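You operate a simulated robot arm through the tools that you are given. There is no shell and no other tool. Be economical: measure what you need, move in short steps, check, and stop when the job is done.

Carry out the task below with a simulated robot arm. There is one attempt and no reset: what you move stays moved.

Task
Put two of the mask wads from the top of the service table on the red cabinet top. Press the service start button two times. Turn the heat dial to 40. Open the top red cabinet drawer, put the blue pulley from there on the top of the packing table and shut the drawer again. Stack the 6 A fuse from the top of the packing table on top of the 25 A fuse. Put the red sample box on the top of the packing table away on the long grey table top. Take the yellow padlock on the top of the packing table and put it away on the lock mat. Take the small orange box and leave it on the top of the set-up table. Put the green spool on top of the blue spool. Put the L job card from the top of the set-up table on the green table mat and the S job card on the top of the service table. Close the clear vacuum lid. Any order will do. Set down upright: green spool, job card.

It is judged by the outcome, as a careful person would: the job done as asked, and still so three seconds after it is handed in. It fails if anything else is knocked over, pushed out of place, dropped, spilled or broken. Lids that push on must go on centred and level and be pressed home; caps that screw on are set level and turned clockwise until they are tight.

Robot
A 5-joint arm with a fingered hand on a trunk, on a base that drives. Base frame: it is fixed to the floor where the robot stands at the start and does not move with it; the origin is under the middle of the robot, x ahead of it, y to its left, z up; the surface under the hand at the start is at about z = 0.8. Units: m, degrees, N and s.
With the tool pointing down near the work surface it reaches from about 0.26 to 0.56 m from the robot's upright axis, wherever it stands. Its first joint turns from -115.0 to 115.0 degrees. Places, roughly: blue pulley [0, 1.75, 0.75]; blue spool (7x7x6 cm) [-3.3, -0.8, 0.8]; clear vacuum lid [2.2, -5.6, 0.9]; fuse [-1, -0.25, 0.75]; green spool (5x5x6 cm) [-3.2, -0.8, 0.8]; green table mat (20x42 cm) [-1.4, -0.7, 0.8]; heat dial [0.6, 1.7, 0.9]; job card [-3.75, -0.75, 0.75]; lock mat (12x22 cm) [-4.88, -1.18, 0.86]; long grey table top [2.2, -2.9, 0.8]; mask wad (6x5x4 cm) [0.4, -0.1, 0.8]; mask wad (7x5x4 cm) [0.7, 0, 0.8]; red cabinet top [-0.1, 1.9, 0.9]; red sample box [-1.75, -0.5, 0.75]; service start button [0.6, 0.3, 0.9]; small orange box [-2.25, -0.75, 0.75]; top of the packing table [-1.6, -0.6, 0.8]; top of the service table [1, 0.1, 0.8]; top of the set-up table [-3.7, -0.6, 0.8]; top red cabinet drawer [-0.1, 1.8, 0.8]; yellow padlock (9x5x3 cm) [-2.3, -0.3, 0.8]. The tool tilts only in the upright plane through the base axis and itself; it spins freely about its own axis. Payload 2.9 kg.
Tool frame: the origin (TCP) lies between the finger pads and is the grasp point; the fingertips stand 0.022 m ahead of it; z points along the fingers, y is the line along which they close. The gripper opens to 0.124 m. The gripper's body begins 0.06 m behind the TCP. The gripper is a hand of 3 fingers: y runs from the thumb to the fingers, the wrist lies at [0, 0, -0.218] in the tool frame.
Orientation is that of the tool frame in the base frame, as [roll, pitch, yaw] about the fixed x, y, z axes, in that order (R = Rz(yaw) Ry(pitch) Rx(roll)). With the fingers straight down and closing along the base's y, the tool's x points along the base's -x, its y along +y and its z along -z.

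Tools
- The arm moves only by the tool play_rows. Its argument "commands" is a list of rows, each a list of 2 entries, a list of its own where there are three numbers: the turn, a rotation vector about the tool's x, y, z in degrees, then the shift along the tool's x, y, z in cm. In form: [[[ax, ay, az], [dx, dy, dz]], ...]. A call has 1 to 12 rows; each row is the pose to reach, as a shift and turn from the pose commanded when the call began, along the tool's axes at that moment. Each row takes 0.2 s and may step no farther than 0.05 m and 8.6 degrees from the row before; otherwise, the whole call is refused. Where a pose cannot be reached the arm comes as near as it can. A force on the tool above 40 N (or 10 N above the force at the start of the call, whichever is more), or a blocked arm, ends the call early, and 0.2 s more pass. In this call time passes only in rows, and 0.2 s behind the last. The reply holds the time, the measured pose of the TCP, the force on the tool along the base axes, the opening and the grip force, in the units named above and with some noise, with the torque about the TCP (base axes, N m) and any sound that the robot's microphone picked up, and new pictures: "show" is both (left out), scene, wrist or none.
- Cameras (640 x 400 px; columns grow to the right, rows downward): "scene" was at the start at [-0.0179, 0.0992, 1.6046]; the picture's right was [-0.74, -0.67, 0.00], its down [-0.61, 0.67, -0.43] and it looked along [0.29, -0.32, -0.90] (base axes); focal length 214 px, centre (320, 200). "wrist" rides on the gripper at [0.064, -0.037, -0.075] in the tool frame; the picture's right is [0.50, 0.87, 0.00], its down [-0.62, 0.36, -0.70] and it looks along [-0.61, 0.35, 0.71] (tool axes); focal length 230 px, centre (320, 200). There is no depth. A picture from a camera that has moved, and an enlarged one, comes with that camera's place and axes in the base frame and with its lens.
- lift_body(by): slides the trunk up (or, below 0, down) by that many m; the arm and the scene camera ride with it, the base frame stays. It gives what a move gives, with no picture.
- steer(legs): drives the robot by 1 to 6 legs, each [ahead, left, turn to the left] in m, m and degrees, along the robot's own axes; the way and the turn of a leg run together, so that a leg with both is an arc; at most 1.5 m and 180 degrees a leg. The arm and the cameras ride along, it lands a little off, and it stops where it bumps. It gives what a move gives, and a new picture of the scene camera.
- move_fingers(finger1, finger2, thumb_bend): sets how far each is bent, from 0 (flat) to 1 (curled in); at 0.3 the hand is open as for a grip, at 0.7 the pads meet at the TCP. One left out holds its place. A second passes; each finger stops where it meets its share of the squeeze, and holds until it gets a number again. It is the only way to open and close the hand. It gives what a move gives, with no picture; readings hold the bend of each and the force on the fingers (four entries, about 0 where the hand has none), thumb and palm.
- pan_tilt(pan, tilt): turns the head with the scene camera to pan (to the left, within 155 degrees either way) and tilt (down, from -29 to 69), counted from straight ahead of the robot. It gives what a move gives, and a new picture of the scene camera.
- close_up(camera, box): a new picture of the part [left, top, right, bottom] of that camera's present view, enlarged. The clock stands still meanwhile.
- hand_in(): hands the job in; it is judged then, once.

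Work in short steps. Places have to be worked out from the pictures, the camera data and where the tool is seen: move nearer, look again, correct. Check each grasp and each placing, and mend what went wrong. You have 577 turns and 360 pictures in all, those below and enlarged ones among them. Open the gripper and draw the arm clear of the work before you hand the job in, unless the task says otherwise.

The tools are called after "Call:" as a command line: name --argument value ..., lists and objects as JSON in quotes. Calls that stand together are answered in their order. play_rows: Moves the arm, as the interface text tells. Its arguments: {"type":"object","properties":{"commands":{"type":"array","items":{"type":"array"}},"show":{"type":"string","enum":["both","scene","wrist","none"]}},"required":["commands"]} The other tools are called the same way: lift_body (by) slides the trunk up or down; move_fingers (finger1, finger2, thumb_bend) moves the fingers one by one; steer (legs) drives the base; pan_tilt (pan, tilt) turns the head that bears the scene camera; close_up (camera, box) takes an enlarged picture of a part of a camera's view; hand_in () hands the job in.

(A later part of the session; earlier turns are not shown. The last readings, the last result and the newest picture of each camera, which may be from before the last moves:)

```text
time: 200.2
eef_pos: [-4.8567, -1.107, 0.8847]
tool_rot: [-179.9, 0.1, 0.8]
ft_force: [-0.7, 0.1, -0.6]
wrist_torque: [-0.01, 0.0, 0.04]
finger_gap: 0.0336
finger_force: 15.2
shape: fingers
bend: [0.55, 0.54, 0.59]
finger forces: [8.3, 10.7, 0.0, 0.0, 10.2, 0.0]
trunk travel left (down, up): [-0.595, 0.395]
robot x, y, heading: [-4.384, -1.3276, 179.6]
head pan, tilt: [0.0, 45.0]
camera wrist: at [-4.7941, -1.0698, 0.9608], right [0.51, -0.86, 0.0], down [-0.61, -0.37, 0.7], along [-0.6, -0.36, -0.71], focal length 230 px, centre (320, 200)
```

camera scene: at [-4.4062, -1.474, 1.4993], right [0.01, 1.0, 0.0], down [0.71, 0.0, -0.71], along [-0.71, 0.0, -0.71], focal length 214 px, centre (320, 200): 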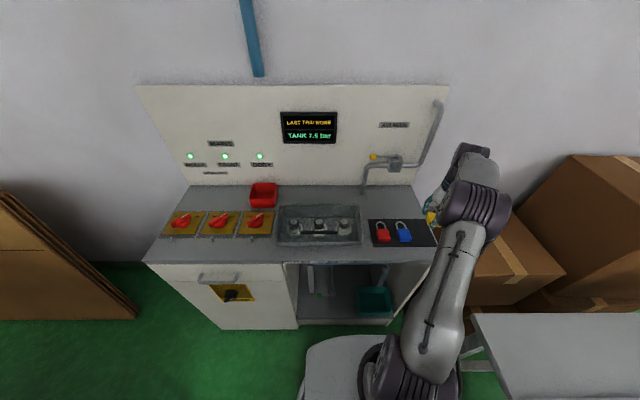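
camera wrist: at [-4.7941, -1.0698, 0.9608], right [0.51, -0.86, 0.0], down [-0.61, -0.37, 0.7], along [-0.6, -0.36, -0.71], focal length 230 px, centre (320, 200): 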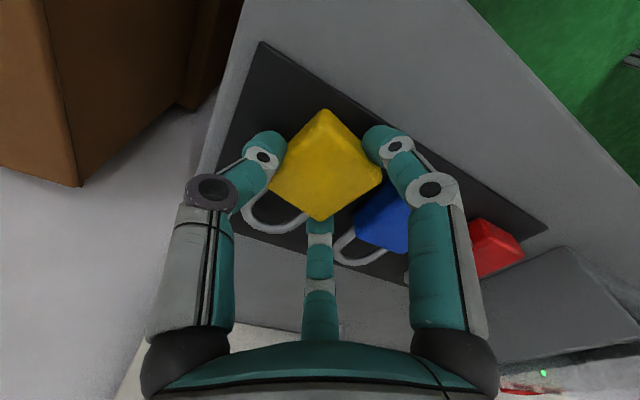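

Call:
play_rows --commands '[[[0, 0, 0], [0, 0, 0.5]]]' --show "none"

Call:
play_rows --commands '[[[0, 0, 0], [0, 0, 0.4]]]' --show "none"

Call:
close_up --camera "scene" --box '[350, 180, 480, 270]'

```text
time: 200.6
eef_pos: [-4.8562, -1.1083, 0.8838]
tool_rot: [-179.8, 0.3, 0.8]
ft_force: [-3.3, -1.4, 17.3]
wrist_torque: [-0.09, -0.07, -0.05]
finger_gap: 0.0329
finger_force: 21.3
shape: fingers
bend: [0.55, 0.53, 0.6]
finger forces: [16.6, 13.8, 0.0, 0.1, 11.6, 0.1]
trunk travel left (down, up): [-0.595, 0.395]
robot x, y, heading: [-4.3877, -1.3212, 179.7]
head pan, tilt: [0.0, 45.0]
```

```text
time: 201.1
eef_pos: [-4.8571, -1.1075, 0.883]
tool_rot: [-179.6, 0.8, 0.9]
ft_force: [2.8, -3.7, 24.2]
wrist_torque: [-0.26, -0.61, -0.03]
finger_gap: 0.0336
finger_force: 23.9
shape: fingers
bend: [0.54, 0.54, 0.61]
finger forces: [25.8, 11.0, 0.1, 0.0, 11.4, 0.1]
trunk travel left (down, up): [-0.595, 0.395]
robot x, y, heading: [-4.3859, -1.3319, 179.7]
head pan, tilt: [0.0, 45.0]
stopped in row 1: the force on the tool passed its limit at 43 N (the readings are from after the stop); the commanded pose is now the measured one
```

```text
4.44 times, centred on (415, 225) of scene
camera zoom: at [-4.4026, -1.4757, 1.4993], right [0.0, 1.0, 0.0], down [0.71, 0.0, -0.71], along [-0.71, 0.0, -0.71], focal length 953 px, centre (-102, 89)
```

zoom: 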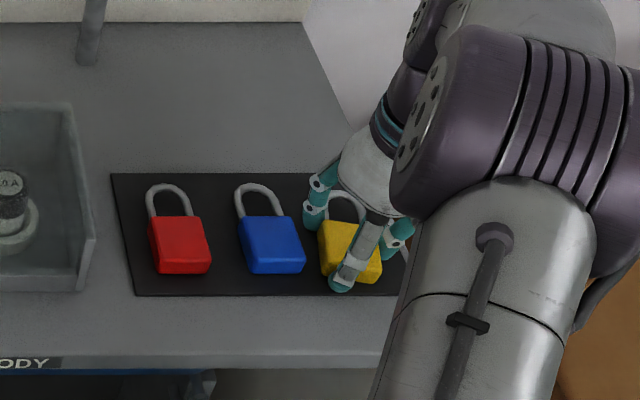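

On the mat. I open the thumb wide and the fingers only slightly, keeping clear of the blue lock, then rise.

Call:
move_fingers --finger1 0.5 --finger2 0.5 --thumb_bend 0.4

Call:
play_rows --commands '[[[0, 0, 0], [0, -0.4, -1]], [[0, 0, 0], [0, -0.4, -4]], [[0, 0, 0], [0, -0.4, -8]], [[0, 0, 0], [0, -0.4, -12]]]' --show "wrist"

Call:
close_up --camera "scene" --box '[350, 180, 480, 270]'

```text
time: 202.1
eef_pos: [-4.8567, -1.1073, 0.8817]
tool_rot: [-179.4, 0.9, 0.9]
ft_force: [-5.1, -0.7, 34.3]
wrist_torque: [-0.65, -0.08, -0.25]
finger_gap: 0.0589
finger_force: 17.2
shape: fingers
bend: [0.51, 0.5, 0.4]
finger forces: [22.4, 12.0, 0.0, 0.0, 0.0, 0.0]
trunk travel left (down, up): [-0.595, 0.395]
robot x, y, heading: [-4.3862, -1.3249, 179.9]
head pan, tilt: [0.0, 45.0]
```

```text
time: 203.1
eef_pos: [-4.8555, -1.1032, 0.9998]
tool_rot: [-179.7, 0.5, 0.9]
ft_force: [0.3, -0.2, 0.0]
wrist_torque: [0.0, 0.0, 0.0]
finger_gap: 0.0634
finger_force: 0.2
shape: fingers
bend: [0.5, 0.5, 0.4]
finger forces: [0.0, 0.1, 0.0, 0.0, 0.0, 0.1]
trunk travel left (down, up): [-0.595, 0.395]
robot x, y, heading: [-4.3823, -1.3281, 179.4]
head pan, tilt: [0.0, 45.0]
camera wrist: at [-4.7924, -1.0656, 1.0761], right [0.51, -0.86, -0.01], down [-0.61, -0.37, 0.7], along [-0.61, -0.36, -0.71], focal length 230 px, centre (320, 200)
```

wrist: 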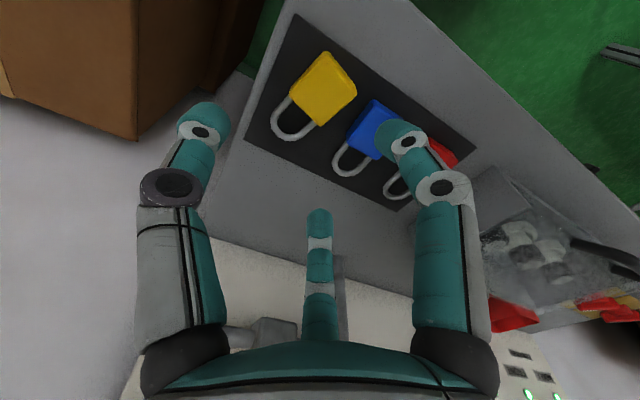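

```text
4.44 times, centred on (415, 225) of scene
camera zoom: at [-4.4059, -1.4739, 1.4992], right [0.0, 1.0, 0.0], down [0.71, 0.0, -0.71], along [-0.71, 0.0, -0.71], focal length 953 px, centre (-102, 89)
```

zoom: 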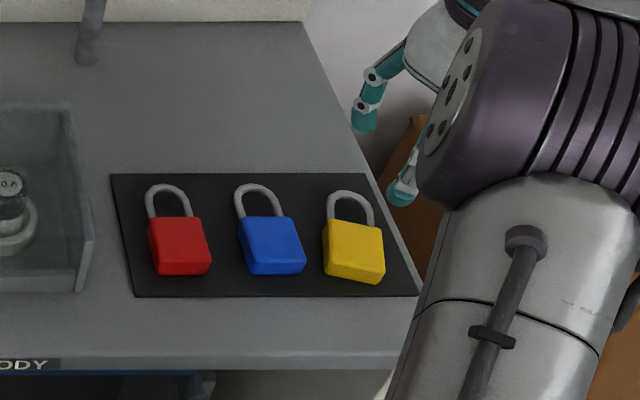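

The yellow lock lies neatly on the mat. I retract, back away, and go to the spools on the rear side of the set-up table.

Call:
play_rows --commands '[[[0, 0, 0], [4, 1, -2]], [[0, 0, 0], [8, 2, -4]], [[0, 0, 0], [12, 4, -4]], [[0, 0, 0], [15, 7, -4]]]' --show "none"

```text
time: 204.1
eef_pos: [-4.7029, -1.1719, 1.0418]
tool_rot: [-179.6, 0.6, 0.8]
ft_force: [-0.4, -0.6, 0.5]
wrist_torque: [0.02, -0.01, -0.02]
finger_gap: 0.0636
finger_force: 0.0
shape: fingers
bend: [0.5, 0.5, 0.4]
finger forces: [0.0, 0.1, 0.0, 0.0, 0.1, 0.0]
trunk travel left (down, up): [-0.595, 0.395]
robot x, y, heading: [-4.3893, -1.3325, 179.6]
head pan, tilt: [0.0, 45.0]
```

Call:
steer --legs '[[-0.33, 0.12, 0], [0, 0, -90], [0, 0.75, 0]]'

Call:
pan_tilt --pan 0 --tilt 50

```text
time: 212.6
eef_pos: [-4.3442, -1.1086, 1.0419]
tool_rot: [-179.8, 0.5, -91.4]
ft_force: [-0.3, -0.4, -0.6]
wrist_torque: [-0.02, 0.01, -0.03]
finger_gap: 0.0634
finger_force: 0.1
shape: fingers
bend: [0.5, 0.5, 0.4]
finger forces: [0.1, 0.0, 0.0, 0.1, 0.1, 0.1]
trunk travel left (down, up): [-0.595, 0.395]
robot x, y, heading: [-4.5188, -1.4206, 87.5]
head pan, tilt: [0.0, 45.0]
stopped in leg 3: the robot was blocked; the commanded pose is now the measured one
camera scene: at [-4.657, -1.3936, 1.4993], right [1.0, -0.04, 0.0], down [-0.03, -0.71, -0.71], along [0.03, 0.71, -0.71], focal length 214 px, centre (320, 200)
```

scene: 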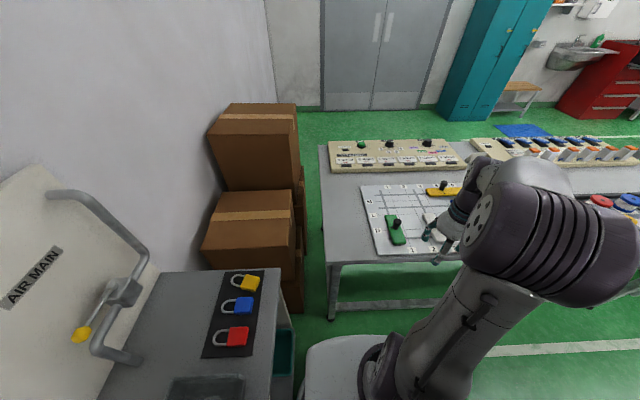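

```text
time: 213.3
eef_pos: [-4.3442, -1.1102, 1.0401]
tool_rot: [-179.7, 0.6, -91.4]
ft_force: [0.4, -0.8, -0.2]
wrist_torque: [0.01, -0.02, -0.01]
finger_gap: 0.0636
finger_force: 0.0
shape: fingers
bend: [0.5, 0.5, 0.4]
finger forces: [0.0, 0.0, 0.1, 0.0, 0.0, 0.1]
trunk travel left (down, up): [-0.595, 0.395]
robot x, y, heading: [-4.5176, -1.4199, 87.6]
head pan, tilt: [0.0, 50.0]
camera scene: at [-4.6577, -1.3994, 1.4924], right [1.0, -0.04, 0.0], down [-0.03, -0.77, -0.64], along [0.03, 0.64, -0.77], focal length 214 px, centre (320, 200)
```

scene: 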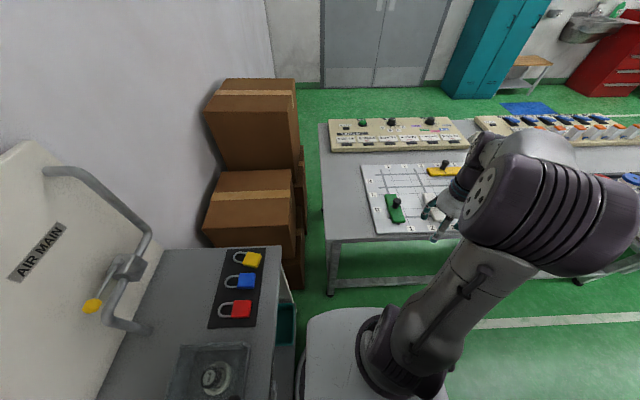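

I strafed the wrong way and nudged the machine; the locks look undisturbed. I go right along the table to the spools.

Call:
steer --legs '[[0, -1.22, 2.4]]'

```text
time: 219.5
eef_pos: [-3.1325, -1.1409, 1.0422]
tool_rot: [-179.7, 0.5, -89.7]
ft_force: [0.8, 0.4, -0.5]
wrist_torque: [0.0, 0.0, -0.01]
finger_gap: 0.0634
finger_force: 0.0
shape: fingers
bend: [0.5, 0.5, 0.4]
finger forces: [0.1, 0.0, 0.0, 0.0, 0.0, 0.0]
trunk travel left (down, up): [-0.595, 0.395]
robot x, y, heading: [-3.2942, -1.4608, 89.0]
head pan, tilt: [0.0, 50.0]
camera scene: at [-3.4355, -1.439, 1.4924], right [1.0, -0.01, 0.0], down [-0.01, -0.77, -0.64], along [0.01, 0.64, -0.77], focal length 214 px, centre (320, 200)
```

scene: 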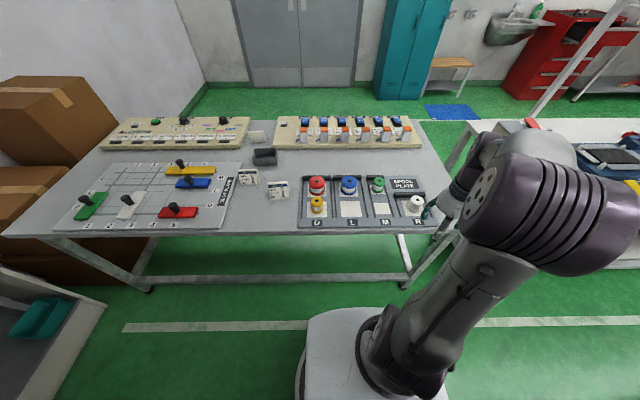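

Call:
close_up --camera "scene" --box '[230, 140, 450, 240]'

```text
2.91 times, centred on (340, 190) of scene
camera zoom: at [-3.4355, -1.439, 1.4924], right [1.0, -0.01, 0.0], down [-0.01, -0.77, -0.64], along [0.01, 0.64, -0.77], focal length 624 px, centre (262, 229)
```

zoom: 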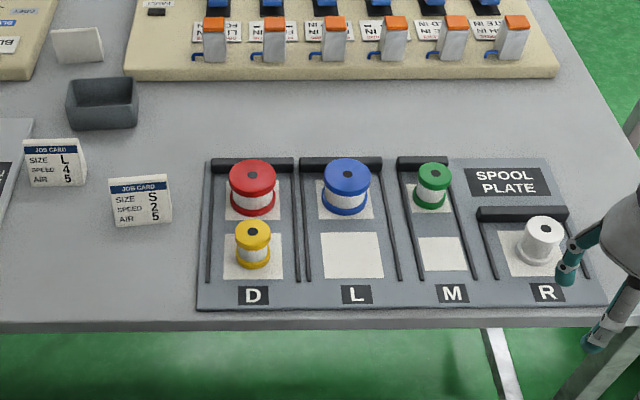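

Spool and card positions are clear: green at (-3.18,-0.81), blue at (-3.30,-0.81). I move the base 14 cm closer.

Call:
steer --legs '[[0.14, 0, 1]]'

Call:
move_fingers --finger1 0.36 --finger2 0.36 --thumb_bend 0.36

```text
time: 220.8
eef_pos: [-3.1366, -0.9991, 1.0402]
tool_rot: [-179.7, 0.5, -88.7]
ft_force: [-1.0, 0.8, -0.3]
wrist_torque: [-0.07, -0.03, 0.0]
finger_gap: 0.0632
finger_force: 0.1
shape: fingers
bend: [0.5, 0.5, 0.4]
finger forces: [0.0, 0.0, 0.0, 0.0, 0.1, 0.0]
trunk travel left (down, up): [-0.595, 0.395]
robot x, y, heading: [-3.2899, -1.3217, 90.0]
head pan, tilt: [0.0, 50.0]
camera scene: at [-3.4354, -1.3028, 1.4924], right [1.0, 0.0, 0.0], down [0.0, -0.77, -0.64], along [0.0, 0.64, -0.77], focal length 214 px, centre (320, 200)
```

scene: 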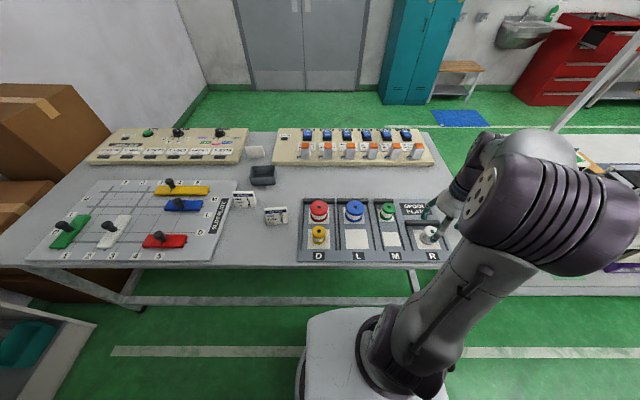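

```text
time: 221.8
eef_pos: [-3.1355, -1.0002, 1.0407]
tool_rot: [-179.8, 0.5, -88.7]
ft_force: [0.1, -0.6, -0.2]
wrist_torque: [-0.01, 0.01, 0.02]
finger_gap: 0.0875
finger_force: 0.3
shape: fingers
bend: [0.36, 0.36, 0.36]
finger forces: [0.0, 0.0, 0.1, 0.0, 0.1, 0.0]
trunk travel left (down, up): [-0.595, 0.395]
robot x, y, heading: [-3.2917, -1.3232, 90.3]
head pan, tilt: [0.0, 50.0]
```

Call:
play_rows --commands '[[[0, 0.5, 0], [-4.5, 1, 0]], [[0, 0.5, 0], [-9, 2, 1]], [[0, 0.5, 0], [-13.5, 3, 2]], [[0, 0.5, 0], [-18.2, 3.7, 3]], [[0, 0.5, 0], [-18.2, 3.7, 7]], [[0, 0.5, 0], [-18.2, 3.7, 9]]]' --show "wrist"

```text
time: 223.2
eef_pos: [-3.1765, -0.8197, 0.9506]
tool_rot: [179.9, -0.1, -88.6]
ft_force: [0.1, 0.4, -0.1]
wrist_torque: [-0.03, -0.02, 0.05]
finger_gap: 0.0879
finger_force: 0.0
shape: fingers
bend: [0.36, 0.36, 0.36]
finger forces: [0.1, 0.0, 0.0, 0.0, 0.0, 0.0]
trunk travel left (down, up): [-0.595, 0.395]
robot x, y, heading: [-3.2921, -1.3212, 90.2]
head pan, tilt: [0.0, 50.0]
camera wrist: at [-3.1392, -0.8815, 1.0269], right [-0.85, -0.52, 0.0], down [-0.37, 0.61, 0.7], along [-0.36, 0.6, -0.71], focal length 230 px, centre (320, 200)
```

wrist: 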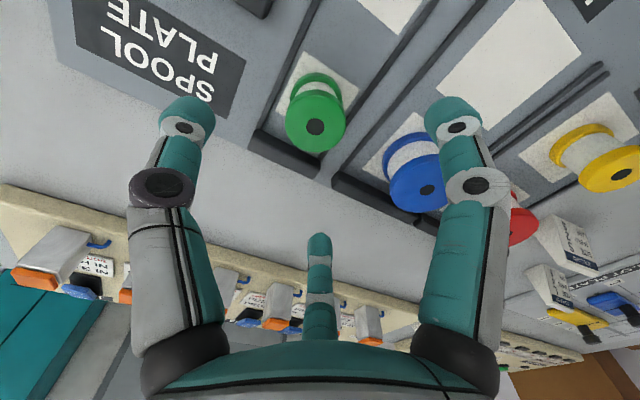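

Centred on the green spool. I descend and close on its waist.

Call:
play_rows --commands '[[[0, 0, 0], [-0.4, 0, 4]], [[0, 0, 0], [-0.4, 0, 8]], [[0, 0, 0], [-0.4, 0, 9.7]]]' --show "wrist"

Call:
move_fingers --finger1 0.62 --finger2 0.62 --thumb_bend 0.62

Call:
close_up --camera "wrist" --box '[0, 0, 640, 400]'

```text
time: 224.0
eef_pos: [-3.1783, -0.8121, 0.8563]
tool_rot: [-180.0, 0.1, -88.7]
ft_force: [-0.5, 0.7, -0.1]
wrist_torque: [-0.01, -0.01, 0.03]
finger_gap: 0.0877
finger_force: 0.1
shape: fingers
bend: [0.36, 0.36, 0.36]
finger forces: [0.0, 0.0, 0.1, 0.0, 0.0, 0.0]
trunk travel left (down, up): [-0.595, 0.395]
robot x, y, heading: [-3.2918, -1.3217, 89.8]
head pan, tilt: [0.0, 50.0]
camera wrist: at [-3.1407, -0.8754, 0.9319], right [-0.85, -0.52, 0.0], down [-0.37, 0.61, 0.7], along [-0.36, 0.6, -0.71], focal length 230 px, centre (320, 200)
```

wrist: 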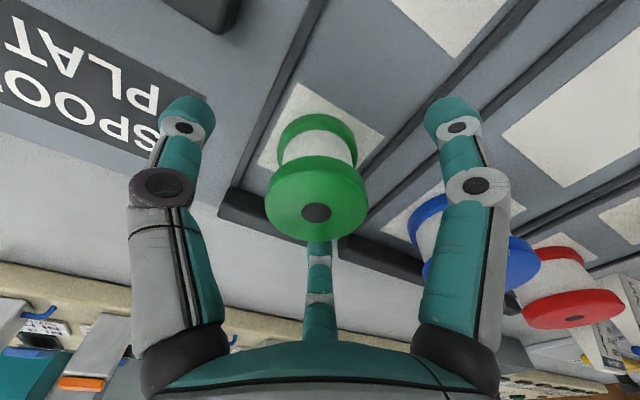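

```text
time: 225.0
eef_pos: [-3.178, -0.8122, 0.8567]
tool_rot: [-180.0, 0.1, -88.7]
ft_force: [-1.3, -0.2, -0.5]
wrist_torque: [-0.03, 0.01, 0.03]
finger_gap: 0.0262
finger_force: 5.0
shape: fingers
bend: [0.59, 0.57, 0.59]
finger forces: [1.9, 3.5, 0.1, 0.0, 4.3, 0.1]
trunk travel left (down, up): [-0.595, 0.395]
robot x, y, heading: [-3.2923, -1.3217, 90.2]
head pan, tilt: [0.0, 50.0]
```

```text
1.00 times, centred on (320, 200) of wrist (not enlarged: the box is as wide or as high as the picture)
camera zoom: at [-3.1407, -0.8755, 0.9322], right [-0.85, -0.52, 0.0], down [-0.37, 0.61, 0.7], along [-0.36, 0.6, -0.71], focal length 230 px, centre (320, 200)
```

zoom: 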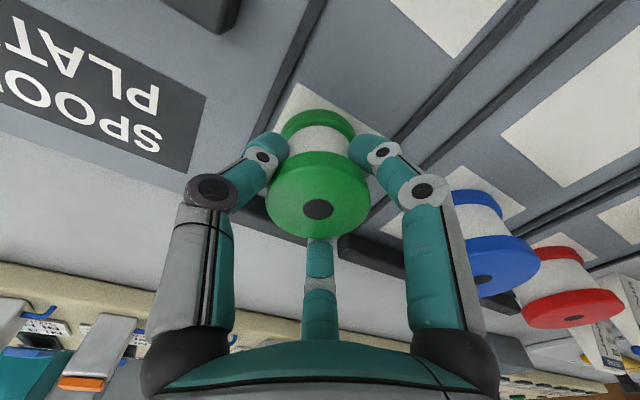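

Gripped at the waist. I firm up, lift 9 cm and move toward the blue spool.

Call:
move_fingers --finger1 0.68 --finger2 0.68 --thumb_bend 0.68

Call:
play_rows --commands '[[[0, 0, 0], [0, 0, -3]], [[0, 0, 0], [0, 0, -6]], [[0, 0, 0], [0, 0, -10]], [[0, 0, 0], [0, 4, -10]], [[0, 0, 0], [0, 8, -10]], [[0, 0, 0], [0, 11.2, -10]]]'

```text
time: 226.0
eef_pos: [-3.1776, -0.8124, 0.8573]
tool_rot: [-179.9, 0.1, -88.7]
ft_force: [0.4, 0.7, -0.6]
wrist_torque: [0.02, 0.01, -0.05]
finger_gap: 0.0247
finger_force: 11.8
shape: fingers
bend: [0.59, 0.57, 0.61]
finger forces: [5.7, 7.3, 0.1, 0.0, 9.7, 0.0]
trunk travel left (down, up): [-0.595, 0.395]
robot x, y, heading: [-3.2938, -1.3205, 90.4]
head pan, tilt: [0.0, 50.0]
```

```text
time: 227.4
eef_pos: [-3.2885, -0.8162, 0.9543]
tool_rot: [180.0, -0.1, -88.8]
ft_force: [-0.4, 1.2, -1.0]
wrist_torque: [0.0, -0.02, 0.0]
finger_gap: 0.0242
finger_force: 11.1
shape: fingers
bend: [0.59, 0.57, 0.61]
finger forces: [5.6, 7.2, 0.0, 0.1, 9.5, 0.1]
trunk travel left (down, up): [-0.595, 0.395]
robot x, y, heading: [-3.2893, -1.321, 90.1]
head pan, tilt: [0.0, 50.0]
camera scene: at [-3.4363, -1.3039, 1.4923], right [1.0, 0.0, 0.0], down [0.0, -0.77, -0.64], along [0.0, 0.64, -0.77], focal length 214 px, centre (320, 200)
camera wrist: at [-3.2508, -0.8791, 1.031], right [-0.86, -0.52, 0.0], down [-0.37, 0.61, 0.7], along [-0.36, 0.6, -0.71], focal length 230 px, centre (320, 200)
```

scene: 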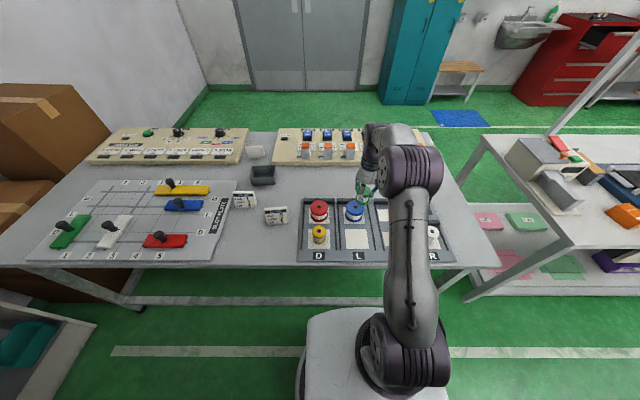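
wrist: 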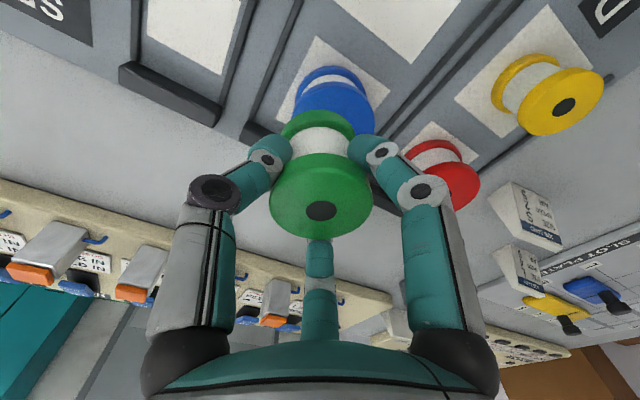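

Call:
close_up --camera "scene" --box '[300, 160, 420, 250]'

```text
4.44 times, centred on (360, 205) of scene
camera zoom: at [-3.4363, -1.3039, 1.4923], right [1.0, 0.0, 0.0], down [0.0, -0.77, -0.64], along [0.0, 0.64, -0.77], focal length 953 px, centre (142, 178)
```

zoom: 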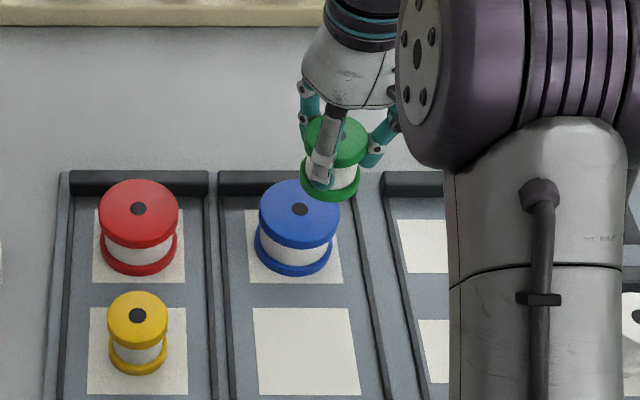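

Scene and wrist views suggest blue is about 1 cm further −x. I shift 1 cm, lower some, and compare again.

Call:
play_rows --commands '[[[0, 0, 0], [0, 1.1, 1]], [[0, 0, 0], [0, 1.1, 2.4]]]' --show "wrist"

Call:
close_up --camera "scene" --box '[320, 165, 400, 225]'

Call:
close_up --camera "wrist" --box '[240, 50, 400, 150]'

```text
time: 228.0
eef_pos: [-3.2999, -0.8149, 0.9318]
tool_rot: [-179.9, 0.0, -88.7]
ft_force: [1.3, 0.7, 0.1]
wrist_torque: [0.02, 0.03, -0.02]
finger_gap: 0.0243
finger_force: 11.1
shape: fingers
bend: [0.59, 0.57, 0.61]
finger forces: [5.7, 7.3, 0.0, 0.0, 9.4, 0.1]
trunk travel left (down, up): [-0.595, 0.395]
robot x, y, heading: [-3.2869, -1.3175, 90.2]
head pan, tilt: [0.0, 50.0]
camera wrist: at [-3.2615, -0.8785, 1.0074], right [-0.85, -0.52, 0.0], down [-0.37, 0.61, 0.7], along [-0.36, 0.6, -0.71], focal length 230 px, centre (320, 200)
```

wrist: 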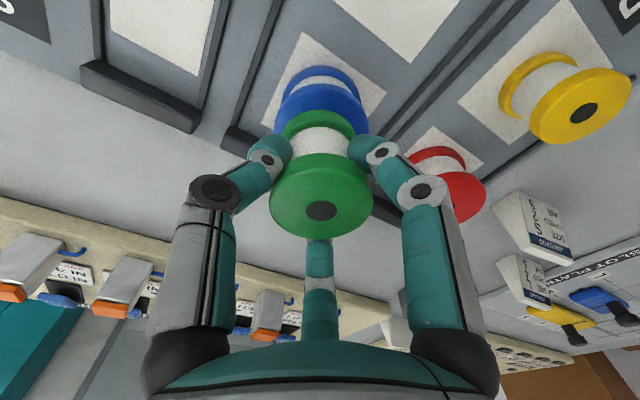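

```text
6.67 times, centred on (360, 195) of scene
camera zoom: at [-3.4349, -1.3038, 1.4924], right [1.0, 0.0, 0.0], down [0.0, -0.77, -0.64], along [0.0, 0.64, -0.77], focal length 1430 px, centre (53, 233)
```

zoom: 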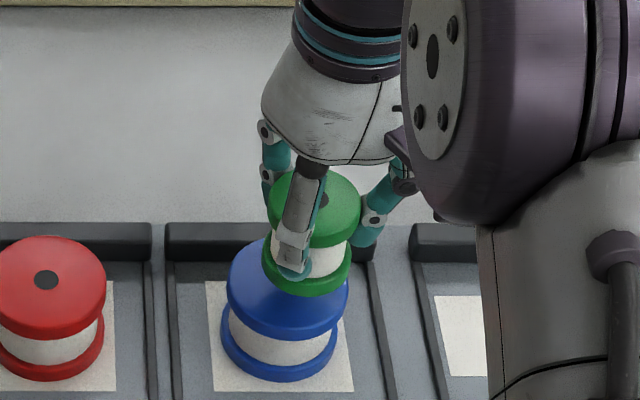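

```text
4.00 times, centred on (320, 100) of wrist
camera zoom: at [-3.2615, -0.8785, 1.0074], right [-0.85, -0.52, 0.0], down [-0.37, 0.61, 0.7], along [-0.36, 0.6, -0.71], focal length 920 px, centre (320, 600)
```

zoom: 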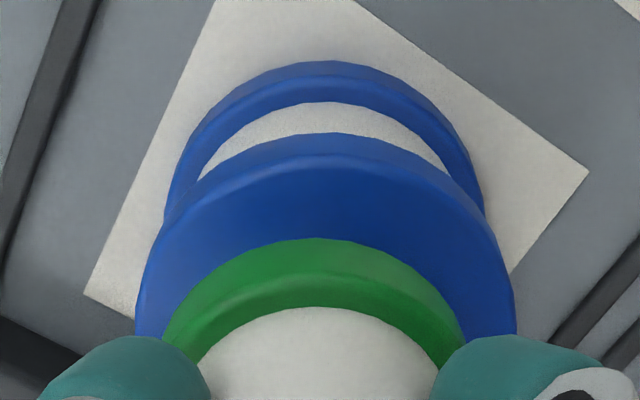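

Combining both views, blue is about 7 mm further −x and 6 mm further +y. I correct, lower a little and check again.

Call:
play_rows --commands '[[[0, 0, 0], [-0.6, 0.7, 0.3]], [[0, 0, 0], [-0.6, 0.7, 0.9]]]' --show "none"

Call:
close_up --camera "scene" --box '[320, 165, 400, 225]'

Call:
close_up --camera "wrist" --box '[240, 50, 400, 150]'

```text
time: 228.6
eef_pos: [-3.3067, -0.8103, 0.9228]
tool_rot: [-180.0, -0.1, -88.7]
ft_force: [-0.4, 0.2, -0.7]
wrist_torque: [-0.01, 0.0, 0.03]
finger_gap: 0.0244
finger_force: 11.2
shape: fingers
bend: [0.59, 0.57, 0.61]
finger forces: [5.8, 7.3, 0.0, 0.0, 9.4, 0.0]
trunk travel left (down, up): [-0.595, 0.395]
robot x, y, heading: [-3.2898, -1.3217, 90.3]
head pan, tilt: [0.0, 50.0]
```

```text
6.67 times, centred on (360, 195) of scene
camera zoom: at [-3.4353, -1.3041, 1.4924], right [1.0, 0.0, 0.0], down [0.0, -0.77, -0.64], along [0.0, 0.64, -0.77], focal length 1430 px, centre (53, 233)
```

zoom: 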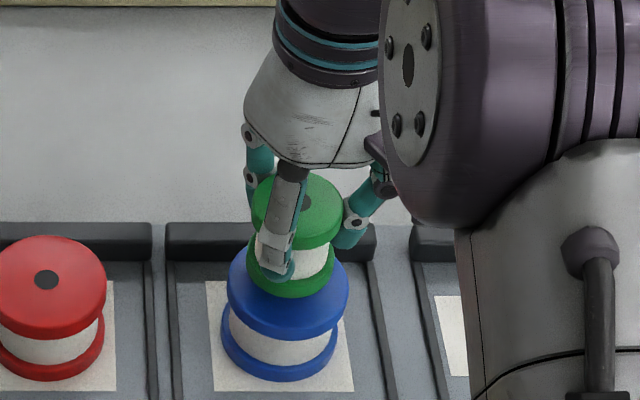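

```text
4.00 times, centred on (320, 100) of wrist
camera zoom: at [-3.2688, -0.8727, 0.9984], right [-0.85, -0.52, 0.0], down [-0.37, 0.61, 0.7], along [-0.36, 0.6, -0.71], focal length 920 px, centre (320, 600)
```

zoom: 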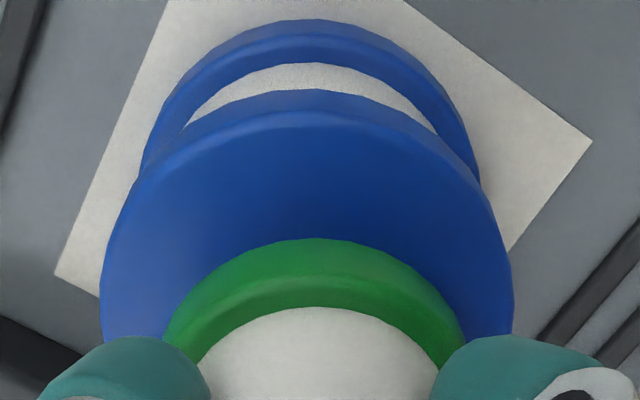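

Now well centred (within 2–3 mm). I lower to contact.

Call:
play_rows --commands '[[[0, 0, 0], [0.1, -0.1, 0.6]]]' --show "none"

Call:
play_rows --commands '[[[0, 0, 0], [0, 0, 0.4]]]' --show "none"

```text
time: 229.0
eef_pos: [-3.3052, -0.8114, 0.9157]
tool_rot: [-180.0, 0.0, -88.7]
ft_force: [-0.4, 0.6, -2.1]
wrist_torque: [0.0, -0.02, 0.02]
finger_gap: 0.0243
finger_force: 11.4
shape: fingers
bend: [0.59, 0.57, 0.61]
finger forces: [5.6, 7.3, 0.1, 0.0, 9.4, 0.0]
trunk travel left (down, up): [-0.595, 0.395]
robot x, y, heading: [-3.2869, -1.3208, 89.9]
head pan, tilt: [0.0, 50.0]
```

```text
time: 229.4
eef_pos: [-3.3048, -0.8114, 0.9123]
tool_rot: [-179.9, 0.1, -88.6]
ft_force: [0.1, 0.4, -0.8]
wrist_torque: [0.0, 0.03, 0.04]
finger_gap: 0.0242
finger_force: 11.5
shape: fingers
bend: [0.59, 0.57, 0.61]
finger forces: [5.7, 7.4, 0.0, 0.0, 9.3, 0.0]
trunk travel left (down, up): [-0.595, 0.395]
robot x, y, heading: [-3.2907, -1.3243, 89.9]
head pan, tilt: [0.0, 50.0]
```

Call:
play_rows --commands '[[[0, 0, 0], [0, 0, 0.3]]]' --show "none"

Call:
play_rows --commands '[[[0, 0, 0], [0, 0, 0.2]]]' --show "none"

```text
time: 229.8
eef_pos: [-3.3052, -0.8133, 0.9089]
tool_rot: [-179.9, 0.0, -88.7]
ft_force: [0.4, 0.4, -1.4]
wrist_torque: [0.0, 0.0, 0.02]
finger_gap: 0.0243
finger_force: 11.6
shape: fingers
bend: [0.59, 0.57, 0.61]
finger forces: [5.7, 7.3, 0.0, 0.0, 9.4, 0.0]
trunk travel left (down, up): [-0.595, 0.395]
robot x, y, heading: [-3.2923, -1.318, 90.3]
head pan, tilt: [0.0, 50.0]
```

```text
time: 230.2
eef_pos: [-3.3052, -0.8126, 0.9086]
tool_rot: [-180.0, 0.1, -88.7]
ft_force: [0.6, 1.0, 4.6]
wrist_torque: [0.05, 0.09, -0.02]
finger_gap: 0.0242
finger_force: 11.8
shape: fingers
bend: [0.59, 0.57, 0.61]
finger forces: [6.0, 7.7, 0.0, 0.1, 10.1, 0.0]
trunk travel left (down, up): [-0.595, 0.395]
robot x, y, heading: [-3.2951, -1.318, 90.2]
head pan, tilt: [0.0, 50.0]
```

Contact. I release carefully and check.

Call:
move_fingers --finger1 0.5 --finger2 0.5 --thumb_bend 0.5

Call:
move_fingers --finger1 0.38 --finger2 0.38 --thumb_bend 0.38

Call:
play_rows --commands '[[[0, 0, 0], [0, 0, -3]], [[0, 0, 0], [0, 0, -7]], [[0, 0, 0], [0, 0, -11]], [[0, 0, 0], [4, 0, -12]], [[0, 0, 0], [8, 0, -12]]]' --show "scene"

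Call:
close_up --camera "scene" --box '[220, 150, 400, 250]'

```text
time: 231.2
eef_pos: [-3.3042, -0.8122, 0.9058]
tool_rot: [180.0, 0.0, -88.8]
ft_force: [-0.3, -0.7, -1.0]
wrist_torque: [0.02, -0.02, -0.02]
finger_gap: 0.049
finger_force: 0.0
shape: fingers
bend: [0.5, 0.5, 0.5]
finger forces: [0.0, 0.0, 0.1, 0.0, 0.0, 0.0]
trunk travel left (down, up): [-0.595, 0.395]
robot x, y, heading: [-3.2907, -1.3245, 90.3]
head pan, tilt: [0.0, 50.0]
```

```text
time: 232.2
eef_pos: [-3.3044, -0.8123, 0.9071]
tool_rot: [180.0, 0.1, -88.8]
ft_force: [0.2, -0.8, 0.1]
wrist_torque: [0.04, 0.01, 0.02]
finger_gap: 0.0825
finger_force: 0.0
shape: fingers
bend: [0.38, 0.38, 0.38]
finger forces: [0.0, 0.0, 0.0, 0.0, 0.0, 0.1]
trunk travel left (down, up): [-0.595, 0.395]
robot x, y, heading: [-3.2931, -1.3217, 90.2]
head pan, tilt: [0.0, 50.0]
```

```text
time: 233.4
eef_pos: [-3.3036, -0.8946, 1.0268]
tool_rot: [-180.0, 0.1, -88.7]
ft_force: [0.1, 0.4, 0.0]
wrist_torque: [0.02, 0.01, 0.0]
finger_gap: 0.0822
finger_force: 0.1
shape: fingers
bend: [0.38, 0.38, 0.38]
finger forces: [0.0, 0.0, 0.1, 0.0, 0.1, 0.1]
trunk travel left (down, up): [-0.595, 0.395]
robot x, y, heading: [-3.2902, -1.322, 90.0]
head pan, tilt: [0.0, 50.0]
camera scene: at [-3.4353, -1.3052, 1.4924], right [1.0, 0.0, 0.0], down [0.0, -0.77, -0.64], along [0.0, 0.64, -0.77], focal length 214 px, centre (320, 200)
```

scene: 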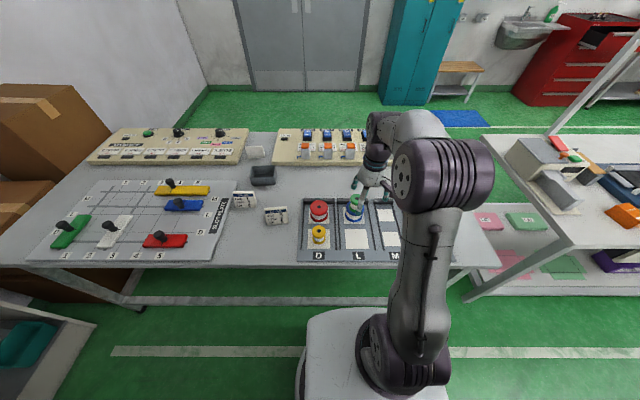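

```text
3.56 times, centred on (310, 200) of scene
camera zoom: at [-3.4353, -1.3052, 1.4924], right [1.0, 0.0, 0.0], down [0.0, -0.77, -0.64], along [0.0, 0.64, -0.77], focal length 763 px, centre (356, 200)
```

zoom: 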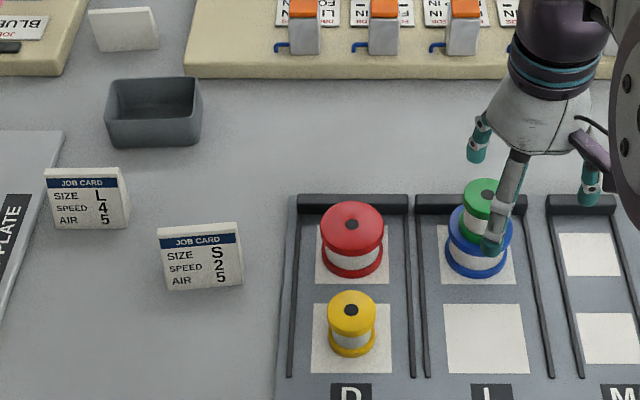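

The green spool sits on the blue one. Now the L job card at about (-3.74,-0.76): I shift left and spin the hand so the thumb faces the card's front.

Call:
steer --legs '[[0, 0.44, 0]]'

Call:
play_rows --commands '[[[0, 0, 8.3], [0, 0, 0]], [[0, 0, 16.6], [0, 0, 0]], [[0, 0, 24.9], [0, 0, 0]], [[0, 0, 33.2], [0, 0, 0]], [[0, 0, 41.5], [0, 0, 0]], [[0, 0, 49.8], [0, 0, 0]], [[0, 0, 58.1], [0, 0, 0]], [[0, 0, 66.4], [0, 0, 0]], [[0, 0, 74.7], [0, 0, 0]], [[0, 0, 83], [0, 0, 0]], [[0, 0, 91], [0, 0, 0]]]' --show "wrist"

```text
time: 236.1
eef_pos: [-3.749, -0.8951, 1.0251]
tool_rot: [180.0, 0.0, -88.6]
ft_force: [-1.0, 0.5, -0.2]
wrist_torque: [0.03, -0.01, -0.04]
finger_gap: 0.0822
finger_force: 0.0
shape: fingers
bend: [0.38, 0.38, 0.38]
finger forces: [0.0, 0.0, 0.0, 0.1, 0.1, 0.0]
trunk travel left (down, up): [-0.595, 0.395]
robot x, y, heading: [-3.7354, -1.3198, 90.2]
head pan, tilt: [0.0, 50.0]
camera scene: at [-3.8814, -1.3058, 1.4923], right [1.0, 0.0, 0.0], down [0.0, -0.77, -0.64], along [0.0, 0.64, -0.77], focal length 214 px, centre (320, 200)
```

scene: 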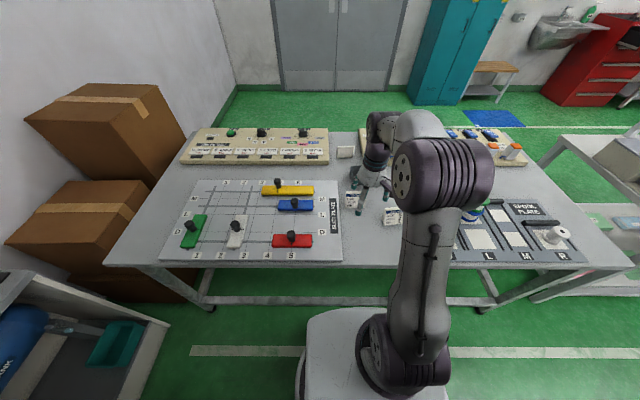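

```text
time: 238.5
eef_pos: [-3.7484, -0.8959, 1.0248]
tool_rot: [180.0, 0.1, -179.8]
ft_force: [1.2, 0.7, -0.6]
wrist_torque: [0.0, 0.0, 0.01]
finger_gap: 0.0821
finger_force: 0.0
shape: fingers
bend: [0.38, 0.38, 0.38]
finger forces: [0.0, 0.0, 0.0, 0.0, 0.0, 0.0]
trunk travel left (down, up): [-0.595, 0.395]
robot x, y, heading: [-3.7372, -1.323, 90.1]
head pan, tilt: [0.0, 50.0]
camera wrist: at [-3.8126, -0.9321, 1.1007], right [-0.5, 0.86, 0.0], down [0.62, 0.36, 0.7], along [0.61, 0.35, -0.71], focal length 230 px, centre (320, 200)
```

wrist: 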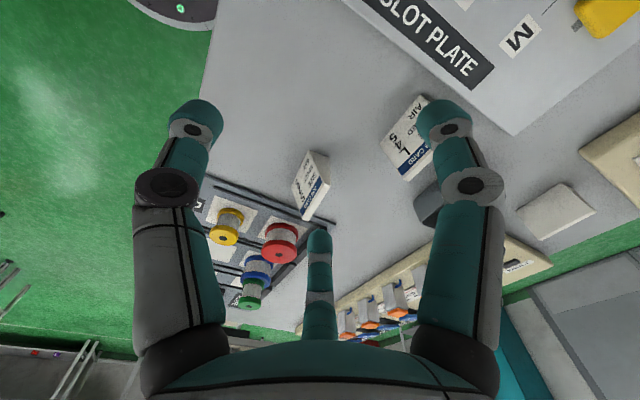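

Call:
close_up --camera "wrist" --box '[270, 80, 450, 230]'

```text
2.67 times, centred on (360, 155) of wrist
camera zoom: at [-3.8126, -0.9321, 1.1007], right [-0.5, 0.86, 0.0], down [0.62, 0.36, 0.7], along [0.61, 0.35, -0.71], focal length 614 px, centre (213, 320)
```

zoom: 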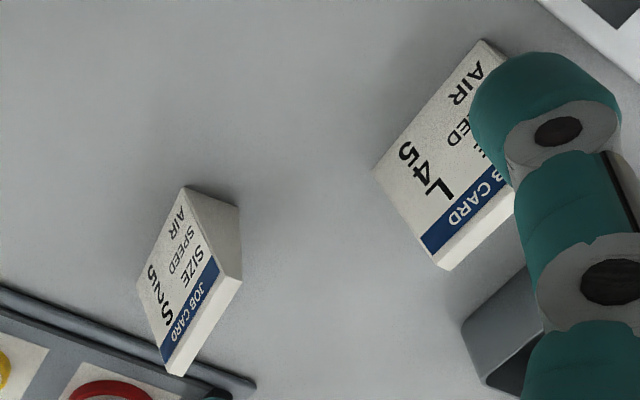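

The cards are slightly tapered slabs about 2–3 cm thick, 7.5 cm wide. I bring the hand over the L card.

Call:
play_rows --commands '[[[0, 0, 0], [-0.2, 4.5, 0]], [[0, 0, 0], [-0.4, 9, 1]], [[0, 0, 0], [-0.6, 13.5, 3]], [[0, 0, 0], [-0.6, 14.6, 6.5]]]' --show "wrist"

Call:
close_up --camera "scene" --box '[320, 140, 440, 240]'

```text
time: 239.5
eef_pos: [-3.7434, -0.7535, 0.9588]
tool_rot: [180.0, 0.1, -179.6]
ft_force: [0.6, -0.5, -0.9]
wrist_torque: [0.0, 0.02, 0.02]
finger_gap: 0.0822
finger_force: 0.1
shape: fingers
bend: [0.38, 0.38, 0.38]
finger forces: [0.0, 0.1, 0.0, 0.0, 0.0, 0.0]
out of reach, approached as far as the arm can: row 3
trunk travel left (down, up): [-0.595, 0.395]
robot x, y, heading: [-3.7379, -1.3224, 90.0]
head pan, tilt: [0.0, 50.0]
camera wrist: at [-3.808, -0.7897, 1.0343], right [-0.51, 0.86, 0.0], down [0.61, 0.36, 0.7], along [0.61, 0.35, -0.71], focal length 230 px, centre (320, 200)
```

wrist: 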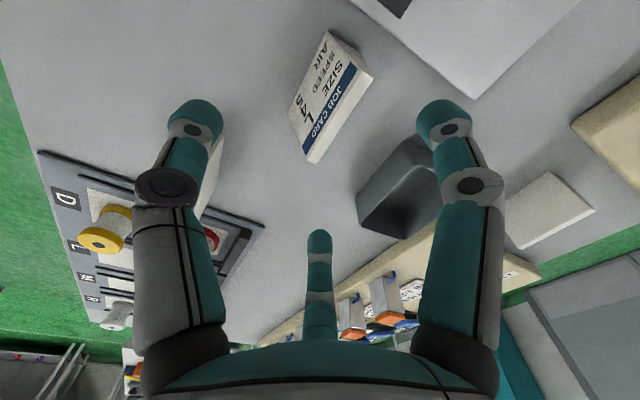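

```text
4.00 times, centred on (380, 190) of scene
camera zoom: at [-3.8807, -1.3062, 1.4924], right [1.0, 0.0, 0.0], down [0.0, -0.77, -0.64], along [0.0, 0.64, -0.77], focal length 858 px, centre (80, 240)
```

zoom: 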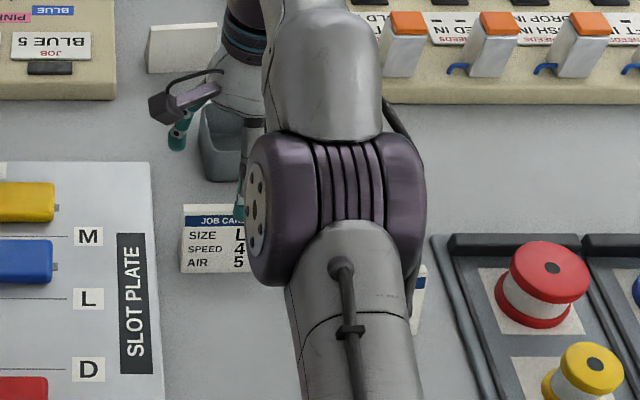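

The arm is at its reach limit; I edge the base 3 cm nearer.

Call:
steer --legs '[[0.035, 0, 0]]'

```text
time: 240.4
eef_pos: [-3.7442, -0.7165, 0.9571]
tool_rot: [-180.0, 0.0, -179.7]
ft_force: [0.5, 1.1, 0.0]
wrist_torque: [-0.03, -0.01, 0.0]
finger_gap: 0.0822
finger_force: 0.0
shape: fingers
bend: [0.38, 0.38, 0.38]
finger forces: [0.0, 0.0, 0.1, 0.0, 0.0, 0.1]
trunk travel left (down, up): [-0.595, 0.395]
robot x, y, heading: [-3.7374, -1.2841, 90.3]
head pan, tilt: [0.0, 50.0]
camera scene: at [-3.8808, -1.2694, 1.4923], right [1.0, 0.0, 0.0], down [0.0, -0.77, -0.64], along [0.0, 0.64, -0.77], focal length 214 px, centre (320, 200)
```

scene: 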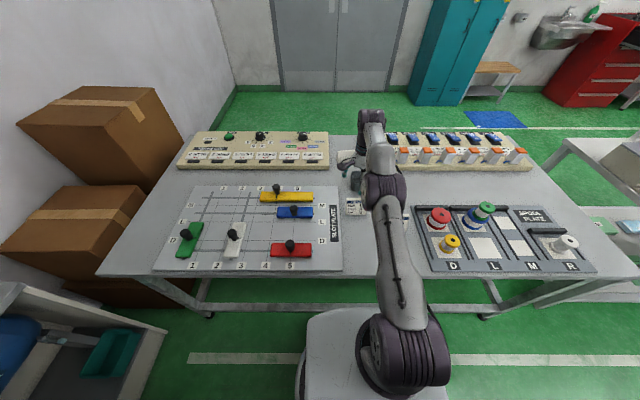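

Call:
play_rows --commands '[[[0, 0, 0], [0, -2.9, 0]], [[0, 0, 0], [0, -2.9, 4]], [[0, 0, 0], [0, -2.9, 8]], [[0, 0, 0], [0, -2.9, 11.8]]]' --show "wrist"

Call:
close_up --camera "scene" --box '[410, 180, 510, 260]'

```text
time: 241.4
eef_pos: [-3.7418, -0.7486, 0.8376]
tool_rot: [-180.0, 0.0, -179.6]
ft_force: [-0.1, 0.2, 0.1]
wrist_torque: [-0.01, 0.02, 0.03]
finger_gap: 0.0823
finger_force: 0.0
shape: fingers
bend: [0.38, 0.38, 0.38]
finger forces: [0.1, 0.0, 0.0, 0.0, 0.1, 0.0]
trunk travel left (down, up): [-0.595, 0.395]
robot x, y, heading: [-3.7391, -1.2873, 90.2]
head pan, tilt: [0.0, 50.0]
camera wrist: at [-3.8074, -0.7856, 0.9134], right [-0.51, 0.86, 0.0], down [0.61, 0.36, 0.7], along [0.61, 0.35, -0.71], focal length 230 px, centre (320, 200)
```

wrist: 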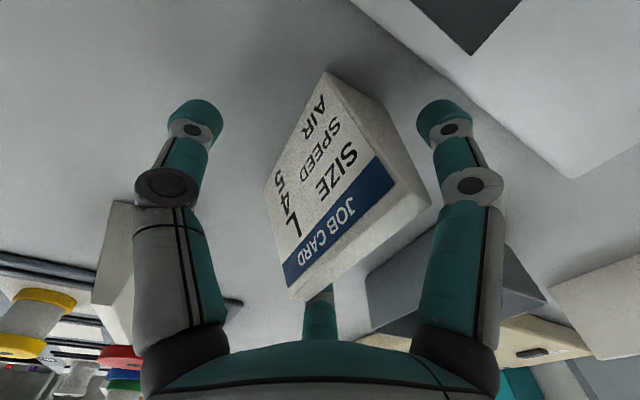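

```text
5.00 times, centred on (460, 220) of scene
camera zoom: at [-3.8808, -1.2702, 1.4924], right [1.0, 0.0, 0.0], down [0.0, -0.77, -0.64], along [0.0, 0.64, -0.77], focal length 1072 px, centre (-380, 100)
```

zoom: 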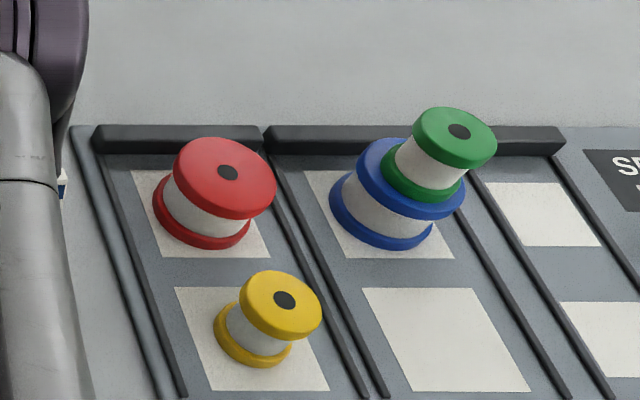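

The spool stack is steady. The L card lies between thumb and fingers; I close on it.

Call:
move_fingers --finger1 0.6 --finger2 0.6 --thumb_bend 0.6

Call:
close_up --camera "wrist" --box '[0, 0, 640, 400]'

```text
time: 242.4
eef_pos: [-3.7427, -0.7492, 0.8392]
tool_rot: [180.0, 0.1, -179.7]
ft_force: [-0.2, -0.3, 0.0]
wrist_torque: [-0.01, 0.02, -0.03]
finger_gap: 0.03
finger_force: 3.3
shape: fingers
bend: [0.57, 0.57, 0.58]
finger forces: [1.6, 1.5, 0.0, 0.1, 3.2, 0.0]
trunk travel left (down, up): [-0.595, 0.395]
robot x, y, heading: [-3.738, -1.2854, 90.0]
head pan, tilt: [0.0, 50.0]
```

```text
1.00 times, centred on (320, 200) of wrist (not enlarged: the box is as wide or as high as the picture)
camera zoom: at [-3.8074, -0.7863, 0.9141], right [-0.51, 0.86, 0.0], down [0.61, 0.36, 0.7], along [0.61, 0.35, -0.71], focal length 230 px, centre (320, 200)
```

zoom: 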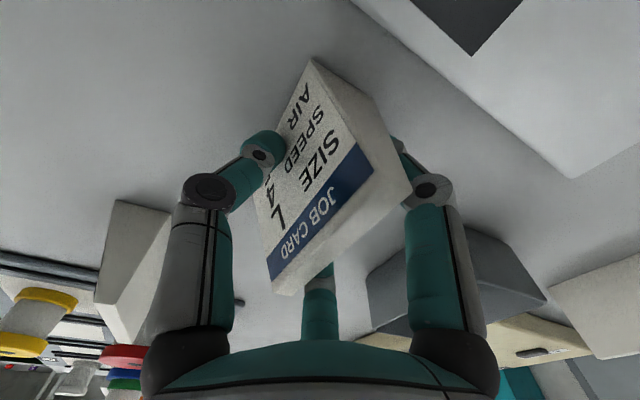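

Call:
move_fingers --finger1 0.68 --finger2 0.68 --thumb_bend 0.68

Call:
play_rows --commands '[[[0, 0, 0], [0, 0, -2]], [[0, 0, 0], [0, 0, -5]], [[0, 0, 0], [0, 0, -9]], [[0, 0, 0], [0, -4, -11]], [[0, 0, 0], [0, -8, -13]], [[0, 0, 0], [0, -12, -15]]]' --show "wrist"

```text
time: 243.4
eef_pos: [-3.7439, -0.7491, 0.8395]
tool_rot: [-180.0, 0.0, -179.6]
ft_force: [0.0, -0.5, 1.9]
wrist_torque: [-0.07, 0.01, 0.0]
finger_gap: 0.0278
finger_force: 12.1
shape: fingers
bend: [0.59, 0.59, 0.6]
finger forces: [5.7, 5.7, 0.1, 0.0, 11.4, 0.0]
trunk travel left (down, up): [-0.595, 0.395]
robot x, y, heading: [-3.7322, -1.2867, 90.1]
head pan, tilt: [0.0, 50.0]
```

```text
time: 244.8
eef_pos: [-3.7426, -0.8726, 0.9876]
tool_rot: [179.8, 0.0, -179.5]
ft_force: [-0.3, -0.4, -1.2]
wrist_torque: [0.02, 0.0, 0.0]
finger_gap: 0.0269
finger_force: 10.6
shape: fingers
bend: [0.6, 0.6, 0.6]
finger forces: [5.5, 5.5, 0.1, 0.1, 10.2, 0.1]
trunk travel left (down, up): [-0.595, 0.395]
robot x, y, heading: [-3.7368, -1.2879, 90.4]
head pan, tilt: [0.0, 50.0]
camera wrist: at [-3.8078, -0.9099, 1.0628], right [-0.51, 0.86, 0.0], down [0.61, 0.36, 0.7], along [0.61, 0.36, -0.71], focal length 230 px, centre (320, 200)
```

wrist: 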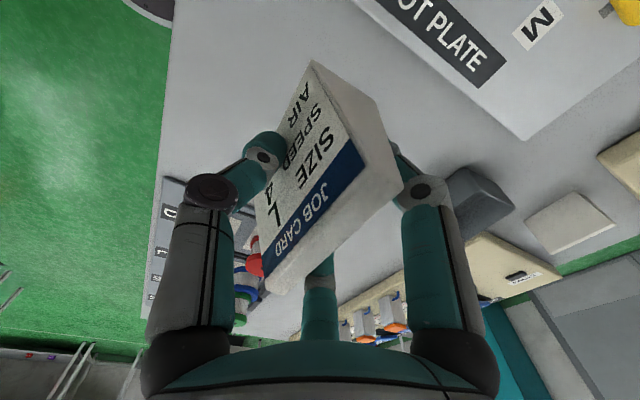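

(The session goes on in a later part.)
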